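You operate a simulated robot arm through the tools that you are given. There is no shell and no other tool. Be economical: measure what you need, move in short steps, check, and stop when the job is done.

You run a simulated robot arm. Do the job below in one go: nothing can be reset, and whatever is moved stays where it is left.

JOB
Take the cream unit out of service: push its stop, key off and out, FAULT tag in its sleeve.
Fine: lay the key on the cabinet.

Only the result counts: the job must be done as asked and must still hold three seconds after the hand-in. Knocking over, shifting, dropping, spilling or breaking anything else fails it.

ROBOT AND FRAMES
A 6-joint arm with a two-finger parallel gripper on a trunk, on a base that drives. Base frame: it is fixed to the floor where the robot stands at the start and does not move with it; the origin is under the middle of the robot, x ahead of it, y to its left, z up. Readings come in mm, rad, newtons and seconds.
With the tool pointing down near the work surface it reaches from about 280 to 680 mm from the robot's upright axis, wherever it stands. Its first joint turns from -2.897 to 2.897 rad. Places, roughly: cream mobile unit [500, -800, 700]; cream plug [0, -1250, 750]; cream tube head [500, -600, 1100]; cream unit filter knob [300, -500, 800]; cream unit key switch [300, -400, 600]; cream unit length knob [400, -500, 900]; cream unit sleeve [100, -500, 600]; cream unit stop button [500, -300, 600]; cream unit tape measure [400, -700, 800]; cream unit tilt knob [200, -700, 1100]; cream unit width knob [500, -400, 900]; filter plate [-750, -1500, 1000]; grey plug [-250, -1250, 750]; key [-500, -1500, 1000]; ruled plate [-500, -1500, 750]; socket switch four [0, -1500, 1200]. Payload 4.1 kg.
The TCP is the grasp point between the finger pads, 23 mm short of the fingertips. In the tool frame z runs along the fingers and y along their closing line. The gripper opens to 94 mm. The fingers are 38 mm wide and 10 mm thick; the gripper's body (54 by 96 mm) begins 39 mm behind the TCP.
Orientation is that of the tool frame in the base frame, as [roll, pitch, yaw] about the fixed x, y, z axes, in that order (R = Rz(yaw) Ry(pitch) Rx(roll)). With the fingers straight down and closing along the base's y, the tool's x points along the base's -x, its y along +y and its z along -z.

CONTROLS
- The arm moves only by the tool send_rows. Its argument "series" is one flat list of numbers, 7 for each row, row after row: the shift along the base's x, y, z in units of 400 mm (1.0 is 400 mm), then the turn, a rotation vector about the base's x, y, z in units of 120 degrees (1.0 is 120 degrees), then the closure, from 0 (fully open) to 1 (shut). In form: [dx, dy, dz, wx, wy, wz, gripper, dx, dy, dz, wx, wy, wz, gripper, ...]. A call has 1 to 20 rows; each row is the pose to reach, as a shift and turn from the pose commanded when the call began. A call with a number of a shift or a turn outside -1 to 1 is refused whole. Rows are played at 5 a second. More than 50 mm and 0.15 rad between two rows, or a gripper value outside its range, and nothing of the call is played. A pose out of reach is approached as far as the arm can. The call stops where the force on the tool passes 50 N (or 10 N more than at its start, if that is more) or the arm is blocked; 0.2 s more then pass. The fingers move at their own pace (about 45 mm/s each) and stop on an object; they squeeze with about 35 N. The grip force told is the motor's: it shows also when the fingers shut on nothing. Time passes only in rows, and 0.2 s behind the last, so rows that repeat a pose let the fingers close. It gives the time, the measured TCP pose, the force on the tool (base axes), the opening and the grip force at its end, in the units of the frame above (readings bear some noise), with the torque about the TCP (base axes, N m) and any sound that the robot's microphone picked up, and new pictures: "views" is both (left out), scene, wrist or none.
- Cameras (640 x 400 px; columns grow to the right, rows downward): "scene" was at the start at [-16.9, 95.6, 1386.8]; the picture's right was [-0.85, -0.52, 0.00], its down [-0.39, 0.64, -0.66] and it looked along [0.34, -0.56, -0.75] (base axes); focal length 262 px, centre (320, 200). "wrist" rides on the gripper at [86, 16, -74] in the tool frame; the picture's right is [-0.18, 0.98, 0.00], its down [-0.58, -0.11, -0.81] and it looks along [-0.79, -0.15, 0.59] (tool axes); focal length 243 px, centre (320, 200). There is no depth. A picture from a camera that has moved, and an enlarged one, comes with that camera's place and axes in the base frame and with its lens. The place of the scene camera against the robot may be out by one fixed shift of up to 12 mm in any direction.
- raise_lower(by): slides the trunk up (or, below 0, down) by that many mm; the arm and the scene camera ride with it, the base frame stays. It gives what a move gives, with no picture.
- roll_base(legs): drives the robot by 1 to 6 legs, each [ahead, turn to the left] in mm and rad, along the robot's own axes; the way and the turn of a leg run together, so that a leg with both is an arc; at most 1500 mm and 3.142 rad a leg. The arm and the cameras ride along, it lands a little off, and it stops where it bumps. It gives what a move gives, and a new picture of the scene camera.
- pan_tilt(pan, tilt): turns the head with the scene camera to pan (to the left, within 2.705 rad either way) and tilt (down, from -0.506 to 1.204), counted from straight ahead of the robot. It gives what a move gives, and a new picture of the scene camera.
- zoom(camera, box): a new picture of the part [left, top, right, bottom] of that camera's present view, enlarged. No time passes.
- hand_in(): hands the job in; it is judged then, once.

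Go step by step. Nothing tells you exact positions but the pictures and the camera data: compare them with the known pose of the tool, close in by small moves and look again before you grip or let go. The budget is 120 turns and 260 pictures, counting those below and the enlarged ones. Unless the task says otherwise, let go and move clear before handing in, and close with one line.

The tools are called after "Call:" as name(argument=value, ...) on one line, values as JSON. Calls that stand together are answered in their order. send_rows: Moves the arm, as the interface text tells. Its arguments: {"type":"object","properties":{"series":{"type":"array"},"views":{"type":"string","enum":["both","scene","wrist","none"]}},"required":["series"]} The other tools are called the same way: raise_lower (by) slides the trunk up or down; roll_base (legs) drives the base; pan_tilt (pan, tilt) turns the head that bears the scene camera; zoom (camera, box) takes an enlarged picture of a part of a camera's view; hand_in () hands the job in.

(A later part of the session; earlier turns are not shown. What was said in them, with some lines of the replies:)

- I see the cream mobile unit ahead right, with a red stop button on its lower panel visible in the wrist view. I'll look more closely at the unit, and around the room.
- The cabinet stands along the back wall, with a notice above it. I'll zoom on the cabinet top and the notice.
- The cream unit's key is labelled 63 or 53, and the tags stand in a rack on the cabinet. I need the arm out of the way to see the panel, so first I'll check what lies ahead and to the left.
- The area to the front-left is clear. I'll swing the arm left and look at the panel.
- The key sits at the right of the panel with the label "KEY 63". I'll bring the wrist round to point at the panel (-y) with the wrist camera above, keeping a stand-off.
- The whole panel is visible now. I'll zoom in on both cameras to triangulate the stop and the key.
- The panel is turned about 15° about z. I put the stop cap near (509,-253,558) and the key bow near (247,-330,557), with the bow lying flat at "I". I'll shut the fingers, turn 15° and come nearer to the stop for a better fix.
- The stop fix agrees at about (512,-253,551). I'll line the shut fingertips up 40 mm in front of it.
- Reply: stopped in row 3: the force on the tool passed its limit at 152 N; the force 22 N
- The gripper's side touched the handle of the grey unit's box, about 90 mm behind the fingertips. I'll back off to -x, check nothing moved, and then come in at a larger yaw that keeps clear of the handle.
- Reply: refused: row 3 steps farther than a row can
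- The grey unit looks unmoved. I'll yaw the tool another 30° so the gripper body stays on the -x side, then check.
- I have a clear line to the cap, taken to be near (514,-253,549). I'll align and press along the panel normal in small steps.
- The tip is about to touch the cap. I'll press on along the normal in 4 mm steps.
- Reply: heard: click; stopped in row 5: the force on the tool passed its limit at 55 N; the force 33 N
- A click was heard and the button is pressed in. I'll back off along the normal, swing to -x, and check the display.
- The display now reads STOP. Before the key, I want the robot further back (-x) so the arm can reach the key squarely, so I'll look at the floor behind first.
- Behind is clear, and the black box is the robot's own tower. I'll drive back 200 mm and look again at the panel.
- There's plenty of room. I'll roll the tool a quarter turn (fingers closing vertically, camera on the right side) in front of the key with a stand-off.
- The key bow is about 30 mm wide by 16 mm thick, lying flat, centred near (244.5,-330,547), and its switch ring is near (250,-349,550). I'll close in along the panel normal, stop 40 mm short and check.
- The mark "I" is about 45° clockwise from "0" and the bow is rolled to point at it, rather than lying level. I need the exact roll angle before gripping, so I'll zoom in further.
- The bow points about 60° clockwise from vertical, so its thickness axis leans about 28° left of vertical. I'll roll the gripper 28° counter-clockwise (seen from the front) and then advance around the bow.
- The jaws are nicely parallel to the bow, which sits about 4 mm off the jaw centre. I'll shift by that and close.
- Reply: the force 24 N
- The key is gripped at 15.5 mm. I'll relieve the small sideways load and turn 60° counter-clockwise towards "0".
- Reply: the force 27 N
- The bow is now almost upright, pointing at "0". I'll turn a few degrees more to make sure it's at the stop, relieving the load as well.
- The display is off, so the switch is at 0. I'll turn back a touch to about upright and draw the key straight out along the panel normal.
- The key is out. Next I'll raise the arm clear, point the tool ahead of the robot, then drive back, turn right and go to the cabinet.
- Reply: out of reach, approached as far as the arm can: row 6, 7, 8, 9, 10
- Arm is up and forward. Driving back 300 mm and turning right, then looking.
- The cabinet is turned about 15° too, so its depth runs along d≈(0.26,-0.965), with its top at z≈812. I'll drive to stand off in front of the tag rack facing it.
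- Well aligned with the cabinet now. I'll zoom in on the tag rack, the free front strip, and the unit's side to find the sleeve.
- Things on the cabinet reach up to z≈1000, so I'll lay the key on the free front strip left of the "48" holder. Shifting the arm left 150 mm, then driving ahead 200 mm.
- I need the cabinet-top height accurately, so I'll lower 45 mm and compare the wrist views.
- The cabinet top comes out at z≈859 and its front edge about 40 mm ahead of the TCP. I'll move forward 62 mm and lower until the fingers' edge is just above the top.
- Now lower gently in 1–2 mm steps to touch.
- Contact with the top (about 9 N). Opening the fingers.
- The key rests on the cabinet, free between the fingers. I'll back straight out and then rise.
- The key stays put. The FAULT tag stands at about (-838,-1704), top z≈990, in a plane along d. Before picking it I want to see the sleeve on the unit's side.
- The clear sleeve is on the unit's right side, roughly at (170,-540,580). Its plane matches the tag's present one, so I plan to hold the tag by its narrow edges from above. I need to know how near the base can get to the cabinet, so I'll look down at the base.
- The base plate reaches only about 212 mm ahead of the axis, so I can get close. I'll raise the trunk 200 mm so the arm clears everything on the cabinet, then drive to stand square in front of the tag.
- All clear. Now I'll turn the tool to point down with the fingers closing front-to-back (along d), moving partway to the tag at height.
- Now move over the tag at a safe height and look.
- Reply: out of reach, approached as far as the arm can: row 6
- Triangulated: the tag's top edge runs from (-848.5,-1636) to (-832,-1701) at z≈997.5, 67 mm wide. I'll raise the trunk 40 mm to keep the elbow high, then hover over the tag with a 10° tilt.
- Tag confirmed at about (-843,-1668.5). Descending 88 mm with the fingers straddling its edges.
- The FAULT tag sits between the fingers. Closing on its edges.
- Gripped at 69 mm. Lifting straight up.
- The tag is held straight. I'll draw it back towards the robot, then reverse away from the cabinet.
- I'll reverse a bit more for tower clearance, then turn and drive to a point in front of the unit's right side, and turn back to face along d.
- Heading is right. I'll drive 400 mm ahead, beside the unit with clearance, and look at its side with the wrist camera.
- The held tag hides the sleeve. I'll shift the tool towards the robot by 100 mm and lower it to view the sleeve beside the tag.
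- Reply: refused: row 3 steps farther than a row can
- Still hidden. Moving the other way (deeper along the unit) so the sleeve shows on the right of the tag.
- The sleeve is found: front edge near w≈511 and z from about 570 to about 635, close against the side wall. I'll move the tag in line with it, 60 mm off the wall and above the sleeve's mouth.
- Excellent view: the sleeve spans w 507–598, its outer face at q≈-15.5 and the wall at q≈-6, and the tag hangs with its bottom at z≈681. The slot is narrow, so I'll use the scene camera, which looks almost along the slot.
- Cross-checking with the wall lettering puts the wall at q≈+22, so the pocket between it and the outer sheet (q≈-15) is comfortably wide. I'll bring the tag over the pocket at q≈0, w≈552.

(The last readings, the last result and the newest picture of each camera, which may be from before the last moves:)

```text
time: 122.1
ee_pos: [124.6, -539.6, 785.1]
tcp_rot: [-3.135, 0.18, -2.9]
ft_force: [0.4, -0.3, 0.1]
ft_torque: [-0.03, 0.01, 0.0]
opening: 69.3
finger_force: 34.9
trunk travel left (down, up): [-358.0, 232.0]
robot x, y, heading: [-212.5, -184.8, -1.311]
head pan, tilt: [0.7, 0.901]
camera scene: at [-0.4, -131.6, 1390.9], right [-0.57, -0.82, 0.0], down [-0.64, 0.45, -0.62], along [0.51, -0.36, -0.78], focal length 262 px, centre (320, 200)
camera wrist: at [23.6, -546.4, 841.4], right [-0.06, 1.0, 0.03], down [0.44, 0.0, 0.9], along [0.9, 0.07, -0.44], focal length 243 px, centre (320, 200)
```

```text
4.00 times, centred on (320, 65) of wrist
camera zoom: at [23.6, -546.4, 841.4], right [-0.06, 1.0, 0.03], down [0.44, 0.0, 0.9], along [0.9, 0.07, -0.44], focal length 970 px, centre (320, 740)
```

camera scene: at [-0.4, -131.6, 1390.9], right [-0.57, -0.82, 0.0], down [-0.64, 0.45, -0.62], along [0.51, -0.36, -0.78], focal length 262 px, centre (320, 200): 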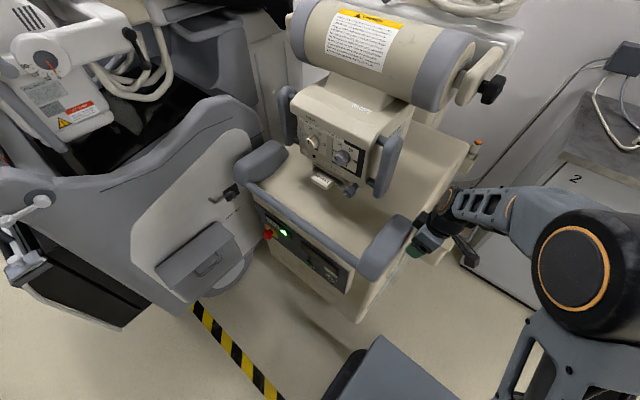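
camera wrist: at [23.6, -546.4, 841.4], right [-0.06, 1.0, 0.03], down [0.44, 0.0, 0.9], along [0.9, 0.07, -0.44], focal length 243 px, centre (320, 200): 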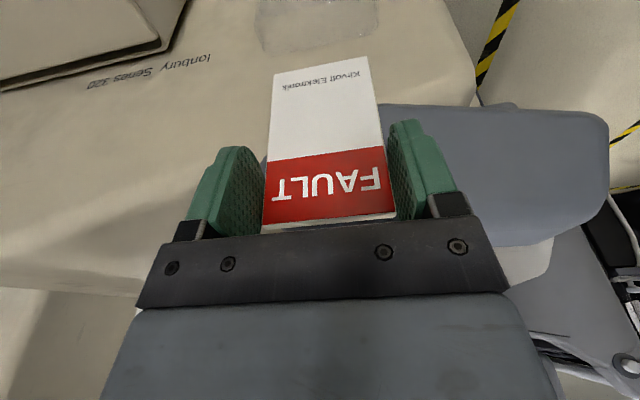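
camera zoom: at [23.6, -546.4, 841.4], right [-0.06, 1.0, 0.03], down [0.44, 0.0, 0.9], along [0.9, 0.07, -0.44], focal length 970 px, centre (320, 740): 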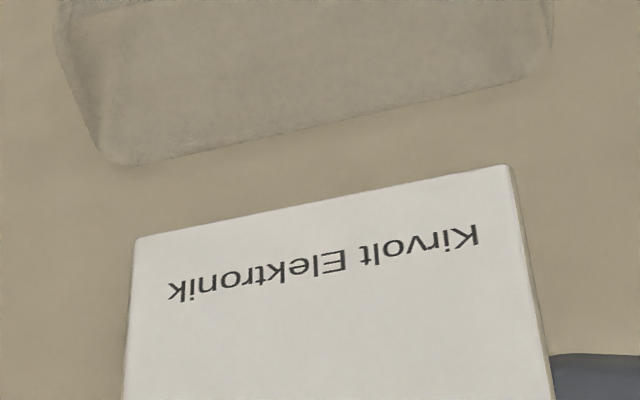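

The tag is over the pocket, about 3 mm off its middle towards the wall. I'll shift 3 mm outward and lower 60 mm in small steps, watching force.

Call:
send_rows(series=[-0.007, -0.002, -0.03, 0, 0, 0, 1, -0.007, -0.002, -0.06, 0, 0, 0, 1, -0.007, -0.002, -0.09, 0, 0, 0, 1, -0.007, -0.002, -0.12, 0, 0, 0, 1, -0.007, -0.002, -0.15, 0, 0, 0, 1])

Call:
zoom(camera="scene", box=[360, 225, 456, 285])

Call:
zoom(camera="wrist", box=[220, 15, 420, 140])

```text
time: 123.2
ee_pos: [123.7, -542.0, 748.2]
tcp_rot: [-3.121, 0.192, -2.894]
ft_force: [-14.5, 10.4, 30.0]
ft_torque: [0.25, -1.57, 0.69]
opening: 69.1
finger_force: 35.1
trunk travel left (down, up): [-358.0, 232.0]
robot x, y, heading: [-209.5, -184.2, -1.309]
head pan, tilt: [0.7, 0.901]
stopped in row 5: the force on the tool passed its limit at 67 N (the readings are from after the stop); the commanded pose is now the measured one
camera scene: at [-3.6, -128.8, 1391.8], right [-0.58, -0.82, 0.0], down [-0.64, 0.45, -0.62], along [0.51, -0.36, -0.78], focal length 262 px, centre (320, 200)
camera wrist: at [21.9, -548.5, 802.5], right [-0.06, 1.0, 0.02], down [0.43, 0.01, 0.91], along [0.9, 0.06, -0.42], focal length 243 px, centre (320, 200)
```

scene: 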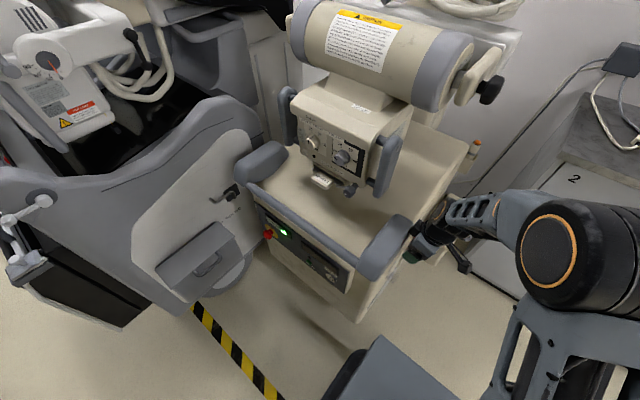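
wrist: 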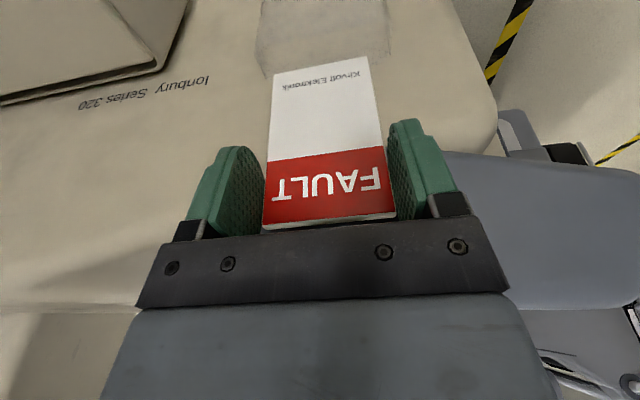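

```text
6.67 times, centred on (408, 255) of scene
camera zoom: at [-3.6, -128.8, 1391.8], right [-0.58, -0.82, 0.0], down [-0.64, 0.45, -0.62], along [0.51, -0.36, -0.78], focal length 1746 px, centre (-267, -167)
```

zoom: 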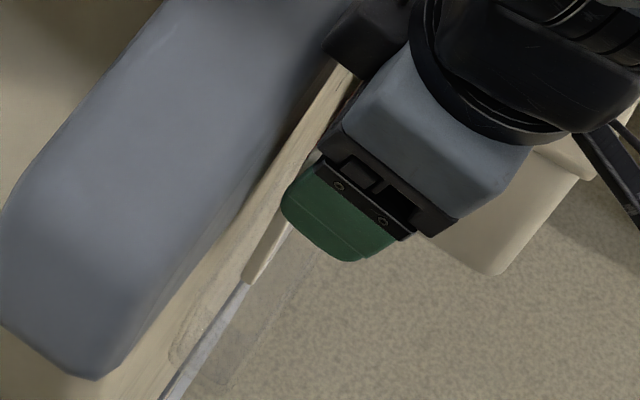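

```text
3.20 times, centred on (320, 78) of wrist
camera zoom: at [21.9, -548.5, 802.5], right [-0.06, 1.0, 0.02], down [0.43, 0.01, 0.91], along [0.9, 0.06, -0.42], focal length 776 px, centre (320, 592)
```

zoom: 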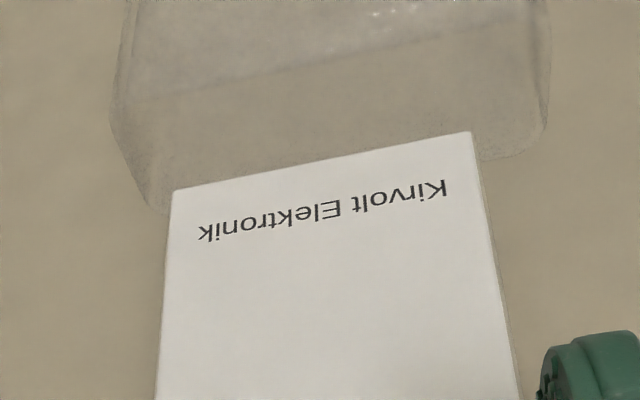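

The gripper body touched the bumper's rear end (contact about 27 mm on the wall side, above the fingers). I'll lift 30 mm and lean the tool a further 15° away from the wall, pivoting about the tag's bottom edge.

Call:
send_rows(series=[-0.005, 0, 0.04, 0, 0, 0, 1, -0.01, 0, 0.075, 0, 0, 0, 1, -0.035, -0.008, 0.072, 0.0154, -0.0606, 0, 1, -0.0655, -0.0165, 0.066, 0.0308, -0.1211, 0, 1])

Call:
zoom(camera="scene", box=[360, 225, 456, 285])

Call:
zoom(camera="wrist", box=[220, 15, 420, 140])

```text
time: 124.2
ee_pos: [98.4, -549.7, 769.6]
tcp_rot: [-3.127, 0.452, -2.897]
ft_force: [0.4, -0.5, -0.8]
ft_torque: [0.02, 0.05, -0.02]
opening: 69.1
finger_force: 34.6
trunk travel left (down, up): [-358.0, 232.0]
robot x, y, heading: [-213.6, -185.4, -1.31]
head pan, tilt: [0.7, 0.901]
camera scene: at [-0.3, -131.6, 1390.9], right [-0.58, -0.82, 0.0], down [-0.64, 0.45, -0.62], along [0.51, -0.36, -0.78], focal length 262 px, centre (320, 200)
camera wrist: at [-14.2, -559.3, 797.8], right [-0.07, 1.0, 0.07], down [0.19, -0.05, 0.98], along [0.98, 0.08, -0.18], focal length 243 px, centre (320, 200)
```

scene: 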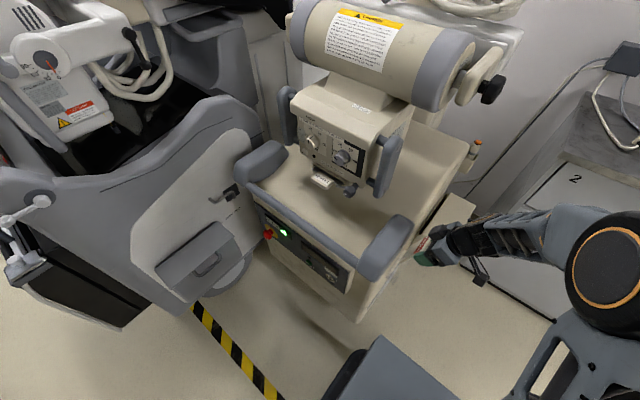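
wrist: 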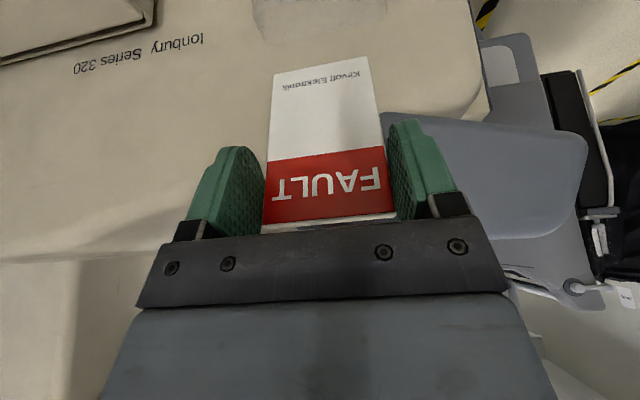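

```text
6.67 times, centred on (408, 255) of scene
camera zoom: at [-0.3, -131.6, 1390.9], right [-0.58, -0.82, 0.0], down [-0.64, 0.45, -0.62], along [0.51, -0.36, -0.78], focal length 1746 px, centre (-267, -167)
```

zoom: 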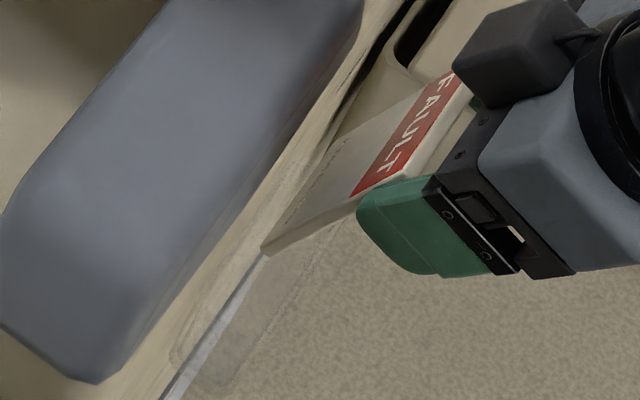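

```text
3.20 times, centred on (320, 78) of wrist
camera zoom: at [-14.2, -559.3, 797.8], right [-0.07, 1.0, 0.07], down [0.19, -0.05, 0.98], along [0.98, 0.08, -0.18], focal length 776 px, centre (320, 592)
```

zoom: 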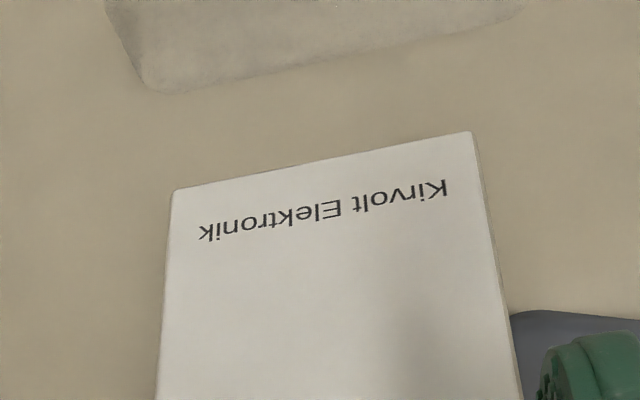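

Alignment still good and the gripper is now clear of the bumper. I'll lower the tag into the mouth, sliding slightly towards the wall so it follows its own tilt.

Call:
send_rows(series=[-0.006, 0.003, -0.035, 0, 0, 0, 1, -0.0115, 0.005, -0.07, 0, 0, 0, 1, -0.004, 0.007, -0.105, 0, 0, 0, 1, 0.003, 0.009, -0.14, 0, 0, 0, 1])

Call:
zoom(camera="scene", box=[360, 225, 456, 285])

Call:
zoom(camera="wrist", box=[220, 15, 420, 140])

```text
time: 125.2
ee_pos: [99.6, -546.4, 715.0]
tcp_rot: [-3.125, 0.452, -2.896]
ft_force: [-0.3, 0.1, -0.6]
ft_torque: [-0.02, 0.01, -0.04]
opening: 69.0
finger_force: 35.0
trunk travel left (down, up): [-358.0, 232.0]
robot x, y, heading: [-209.5, -185.9, -1.31]
head pan, tilt: [0.7, 0.901]
camera scene: at [-0.4, -131.5, 1390.9], right [-0.58, -0.82, 0.0], down [-0.64, 0.45, -0.62], along [0.51, -0.36, -0.78], focal length 262 px, centre (320, 200)
camera wrist: at [-12.9, -555.7, 741.8], right [-0.07, 1.0, 0.07], down [0.19, -0.05, 0.98], along [0.98, 0.08, -0.18], focal length 243 px, centre (320, 200)
```

scene: 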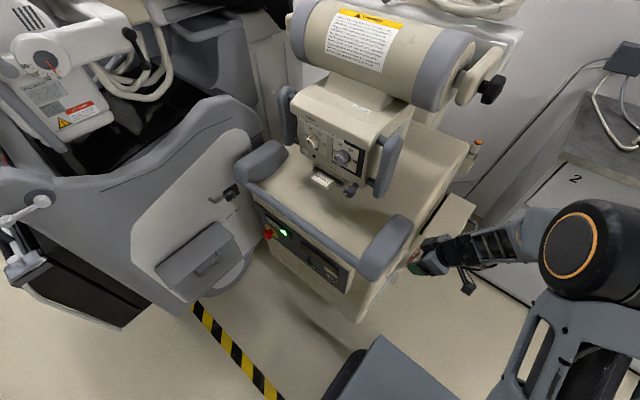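
wrist: 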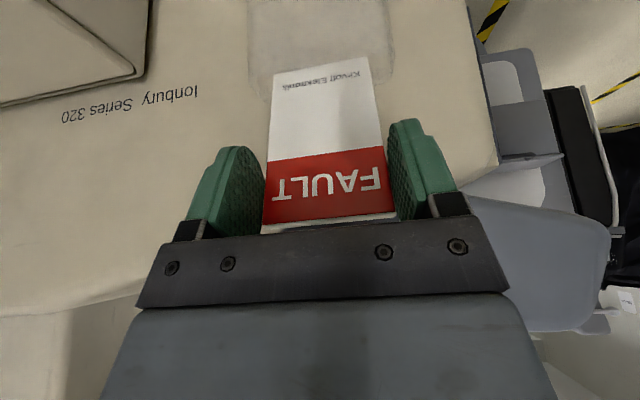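

```text
6.67 times, centred on (408, 255) of scene
camera zoom: at [-0.4, -131.5, 1390.9], right [-0.58, -0.82, 0.0], down [-0.64, 0.45, -0.62], along [0.51, -0.36, -0.78], focal length 1746 px, centre (-267, -167)
```

zoom: 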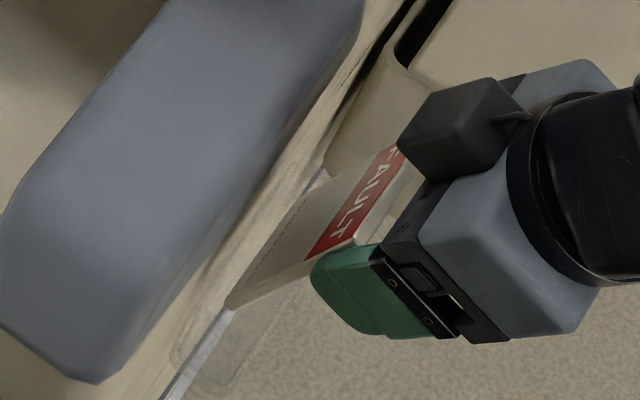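

```text
3.20 times, centred on (320, 78) of wrist
camera zoom: at [-12.9, -555.7, 741.8], right [-0.07, 1.0, 0.07], down [0.19, -0.05, 0.98], along [0.98, 0.08, -0.18], focal length 776 px, centre (320, 592)
```

zoom: 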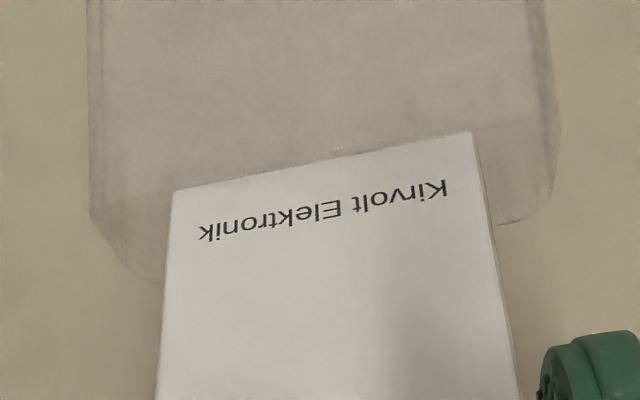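

Tag's bottom edge is now just inside the mouth (sleeve top z≈631) with no contact. Continuing down about 28 mm.

Call:
send_rows(series=[0.004, 0.001, -0.02, 0, 0, 0, 1, 0.008, 0.002, -0.04, 0, 0, 0, 1, 0.012, 0.003, -0.055, 0, 0, 0, 1, 0.014, 0.004, -0.07, 0, 0, 0, 1])

Call:
zoom(camera="scene", box=[360, 225, 456, 285])

Call:
zoom(camera="wrist", box=[220, 15, 420, 140])

```text
time: 126.2
ee_pos: [106.5, -544.6, 686.1]
tcp_rot: [-3.126, 0.453, -2.895]
ft_force: [-0.3, -0.3, -1.1]
ft_torque: [0.02, 0.06, 0.04]
opening: 69.1
finger_force: 34.9
trunk travel left (down, up): [-358.0, 232.0]
robot x, y, heading: [-207.4, -183.7, -1.314]
head pan, tilt: [0.7, 0.901]
camera scene: at [-0.5, -131.6, 1390.9], right [-0.58, -0.82, 0.0], down [-0.64, 0.45, -0.62], along [0.51, -0.36, -0.78], focal length 262 px, centre (320, 200)
camera wrist: at [-6.6, -553.9, 713.8], right [-0.07, 1.0, 0.07], down [0.19, -0.05, 0.98], along [0.98, 0.08, -0.18], focal length 243 px, centre (320, 200)
```

scene: 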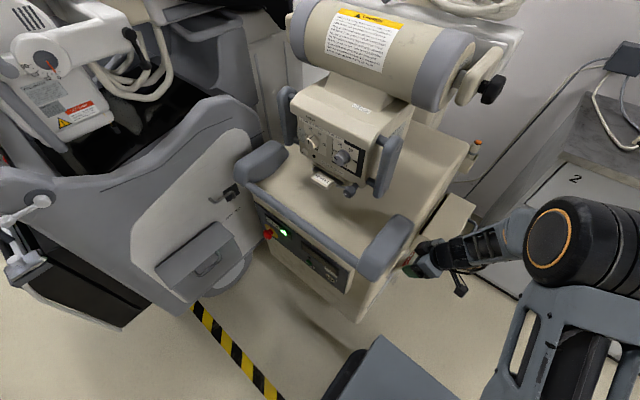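
wrist: 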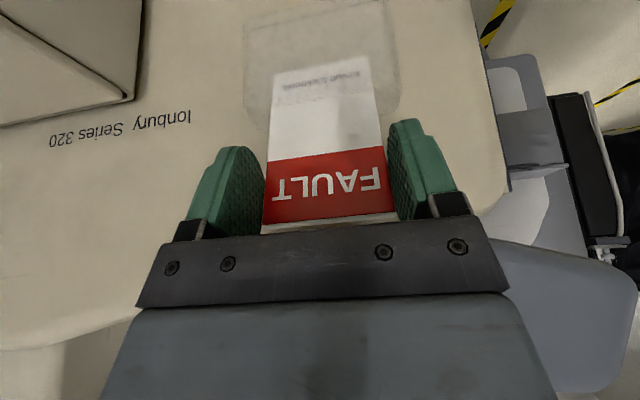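

```text
6.67 times, centred on (408, 255) of scene
camera zoom: at [-0.5, -131.6, 1390.9], right [-0.58, -0.82, 0.0], down [-0.64, 0.45, -0.62], along [0.51, -0.36, -0.78], focal length 1746 px, centre (-267, -167)
```

zoom: 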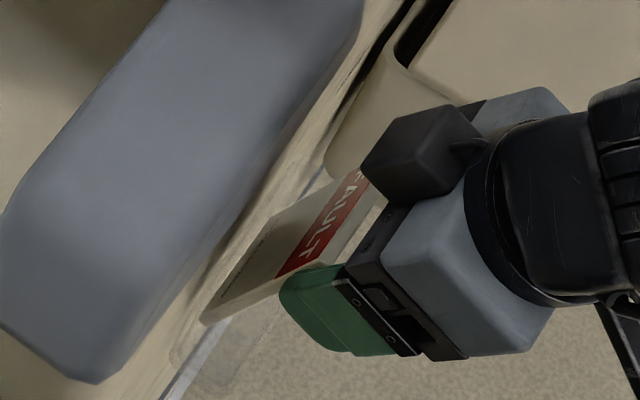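

```text
3.20 times, centred on (320, 78) of wrist
camera zoom: at [-6.6, -553.9, 713.8], right [-0.07, 1.0, 0.07], down [0.19, -0.05, 0.98], along [0.98, 0.08, -0.18], focal length 776 px, centre (320, 592)
```

zoom: 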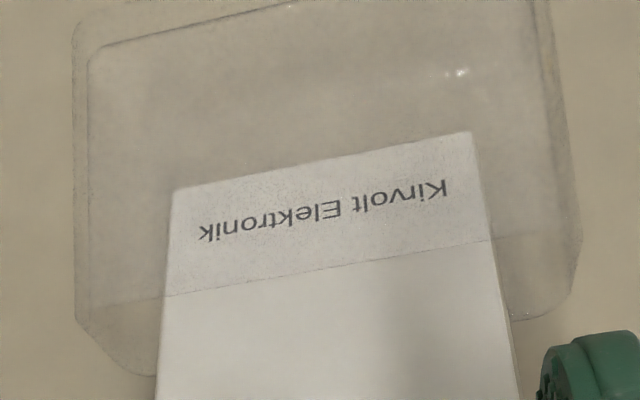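

The lower part of the tag is visibly behind the clear sheet, so it's inside the sleeve. I'll lower 14 mm more, then release.

Call:
send_rows(series=[0, 0, -0.0125, 0, 0, 0, 1, 0, 0, -0.025, 0, 0, 0, 1, 0, 0, -0.035, 0, 0, 0, 1], views="none")

```text
time: 127.0
ee_pos: [105.9, -544.1, 673.5]
tcp_rot: [-3.127, 0.453, -2.896]
ft_force: [0.3, 0.0, -0.8]
ft_torque: [-0.02, -0.02, -0.01]
opening: 69.0
finger_force: 35.4
trunk travel left (down, up): [-358.0, 232.0]
robot x, y, heading: [-210.9, -184.3, -1.31]
head pan, tilt: [0.7, 0.901]
```

Call:
send_rows(series=[0, 0, 0, 0, 0, 0, 0.2, 0, 0, 0, 0, 0, 0, 0.1, 0, 0, 0, 0, 0, 0, 0.05, 0, 0, 0, 0, 0, 0, 0.05])

Call:
zoom(camera="wrist", box=[200, 0, 440, 200])

```text
time: 128.0
ee_pos: [104.8, -543.9, 672.6]
tcp_rot: [-3.126, 0.451, -2.896]
ft_force: [0.0, 0.3, -0.3]
ft_torque: [0.0, -0.01, -0.03]
opening: 89.4
finger_force: 0.1
trunk travel left (down, up): [-358.0, 232.0]
robot x, y, heading: [-212.2, -181.0, -1.314]
head pan, tilt: [0.7, 0.901]
camera scene: at [-0.4, -131.6, 1390.9], right [-0.58, -0.82, 0.0], down [-0.64, 0.45, -0.62], along [0.51, -0.36, -0.78], focal length 262 px, centre (320, 200)
camera wrist: at [-6.8, -553.7, 700.2], right [-0.07, 1.0, 0.07], down [0.19, -0.05, 0.98], along [0.98, 0.08, -0.18], focal length 243 px, centre (320, 200)
```

scene: 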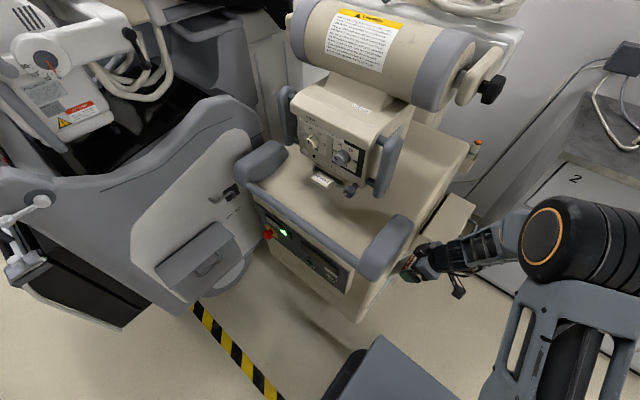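
wrist: 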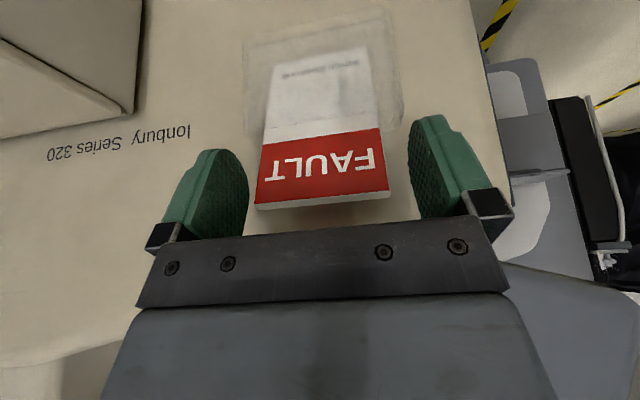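

```text
2.00 times, centred on (320, 100) of wrist
camera zoom: at [-6.8, -553.7, 700.2], right [-0.07, 1.0, 0.07], down [0.19, -0.05, 0.98], along [0.98, 0.08, -0.18], focal length 485 px, centre (320, 400)
```

zoom: 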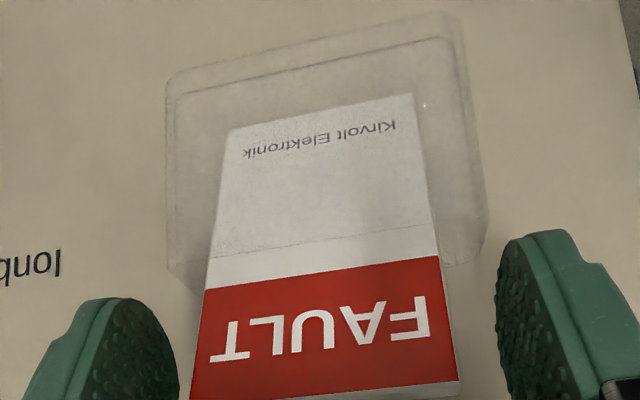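

The tag stands in the sleeve. I'll withdraw along the tool axis, then away from the wall.

Call:
send_rows(series=[-0.02, -0.005, 0.045, 0, 0, 0, 0.05, -0.041, -0.01, 0.09, 0, 0, 0, 0.05, -0.082, -0.02, 0.18, 0, 0, 0, 0.05, -0.14, -0.035, 0.26, 0, 0, 0, 0.05, -0.25, -0.063, 0.28, 0, 0, 0, 0.05, -0.36, -0.09, 0.28, 0, 0, 0, 0.05])

Call:
zoom(camera="wrist", box=[200, 0, 440, 200])

Call:
zoom(camera="scene", box=[300, 170, 480, 300])

```text
time: 129.4
ee_pos: [-40.2, -580.9, 785.4]
tcp_rot: [-3.128, 0.453, -2.895]
ft_force: [-0.2, -0.1, 0.0]
ft_torque: [-0.01, -0.01, 0.01]
opening: 89.5
finger_force: 0.1
trunk travel left (down, up): [-358.0, 232.0]
robot x, y, heading: [-209.9, -185.8, -1.314]
head pan, tilt: [0.7, 0.901]
camera scene: at [-0.4, -131.6, 1390.9], right [-0.58, -0.82, 0.0], down [-0.64, 0.45, -0.62], along [0.51, -0.36, -0.78], focal length 262 px, centre (320, 200)
camera wrist: at [-152.2, -590.5, 812.1], right [-0.07, 1.0, 0.07], down [0.19, -0.05, 0.98], along [0.98, 0.08, -0.18], focal length 243 px, centre (320, 200)
```

scene: 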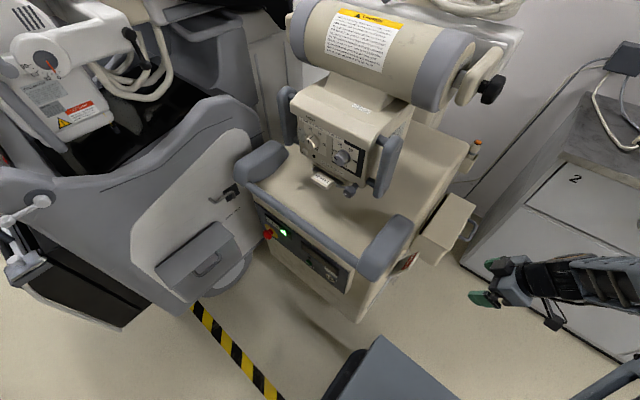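
wrist: 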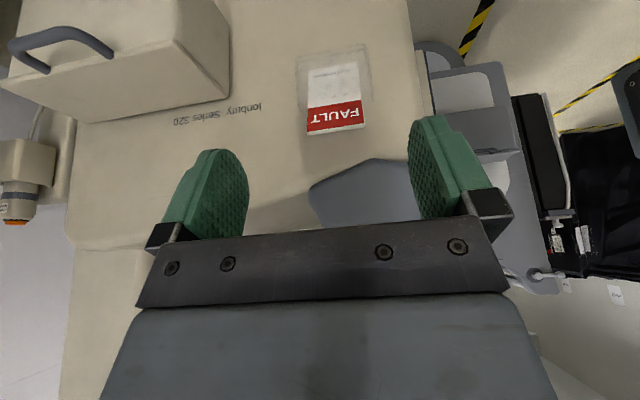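

```text
2.00 times, centred on (320, 100) of wrist
camera zoom: at [-152.2, -590.5, 812.1], right [-0.07, 1.0, 0.07], down [0.19, -0.05, 0.98], along [0.98, 0.08, -0.18], focal length 485 px, centre (320, 400)
```

zoom: 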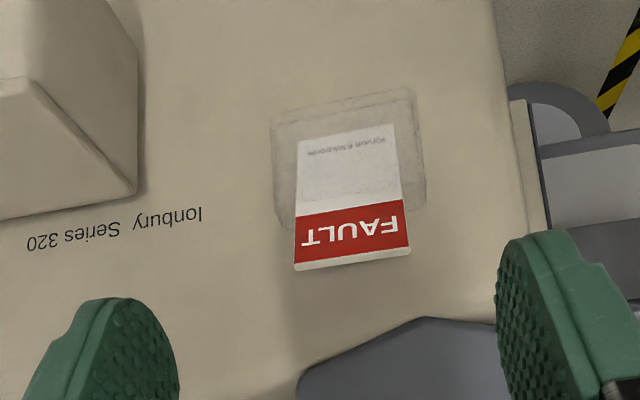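

```text
3.08 times, centred on (390, 235) of scene
camera zoom: at [-0.4, -131.6, 1390.9], right [-0.58, -0.82, 0.0], down [-0.64, 0.45, -0.62], along [0.51, -0.36, -0.78], focal length 806 px, centre (105, 92)
```

zoom: 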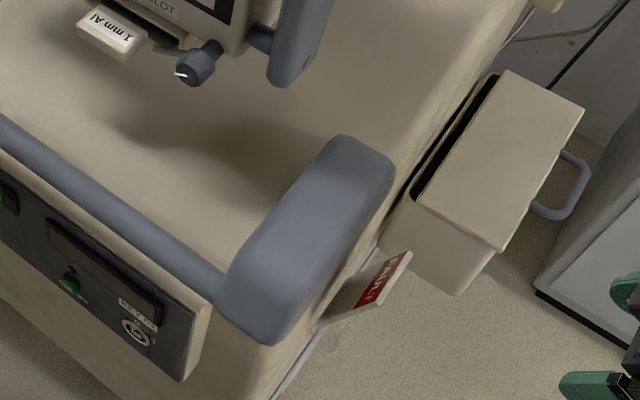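

The tag is seated in the sleeve and the gripper is clear. A last look at the key on the cabinet before handing in.

Call:
pan_tilt(pan=-0.1, tilt=0.45)

Call:
zoom(camera="scene", box=[200, 100, 500, 290])

```text
time: 130.5
ee_pos: [-37.9, -581.0, 784.4]
tcp_rot: [-3.125, 0.451, -2.896]
ft_force: [-0.4, -0.2, 0.5]
ft_torque: [0.03, -0.03, 0.01]
opening: 89.5
finger_force: 0.0
trunk travel left (down, up): [-358.0, 232.0]
robot x, y, heading: [-212.2, -186.0, -1.31]
head pan, tilt: [-0.099, 0.45]
camera scene: at [-47.6, -178.9, 1429.2], right [-0.99, -0.16, 0.0], down [-0.07, 0.43, -0.9], along [0.14, -0.89, -0.44], focal length 262 px, centre (320, 200)
```

scene: 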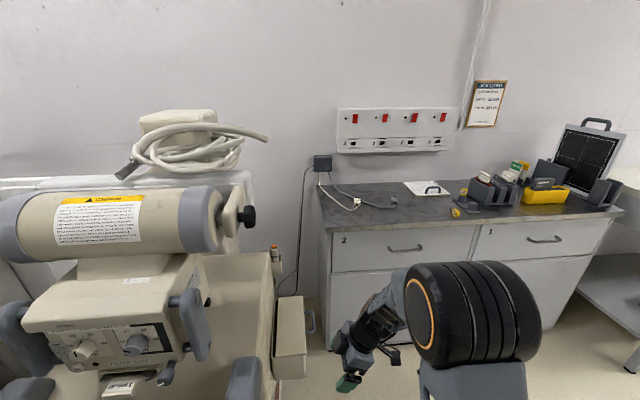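

```text
2.11 times, centred on (350, 195) of scene
camera zoom: at [-47.6, -178.9, 1429.2], right [-0.99, -0.16, 0.0], down [-0.07, 0.43, -0.9], along [0.14, -0.89, -0.44], focal length 551 px, centre (257, 210)
```

zoom: 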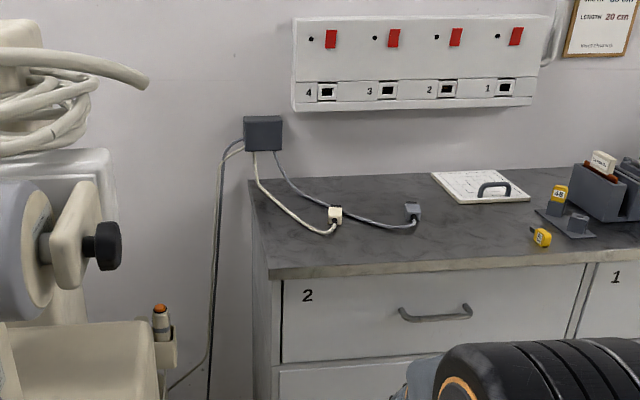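

The key lies on the cabinet top, the stop is pressed, the switch is at 0 with the key out, and the tag is in its sleeve. Handing in.

Call:
hand_in()

```text
The job is handed in.
```

The cream unit is out of service: its stop is pushed in, the key is off, out and on the cabinet top, and the FAULT tag is in its sleeve. The gripper bumped the grey unit's box handle (152 N) and later the cream unit's bumper (67 N). In the pictures I saw no sign that either had shifted.
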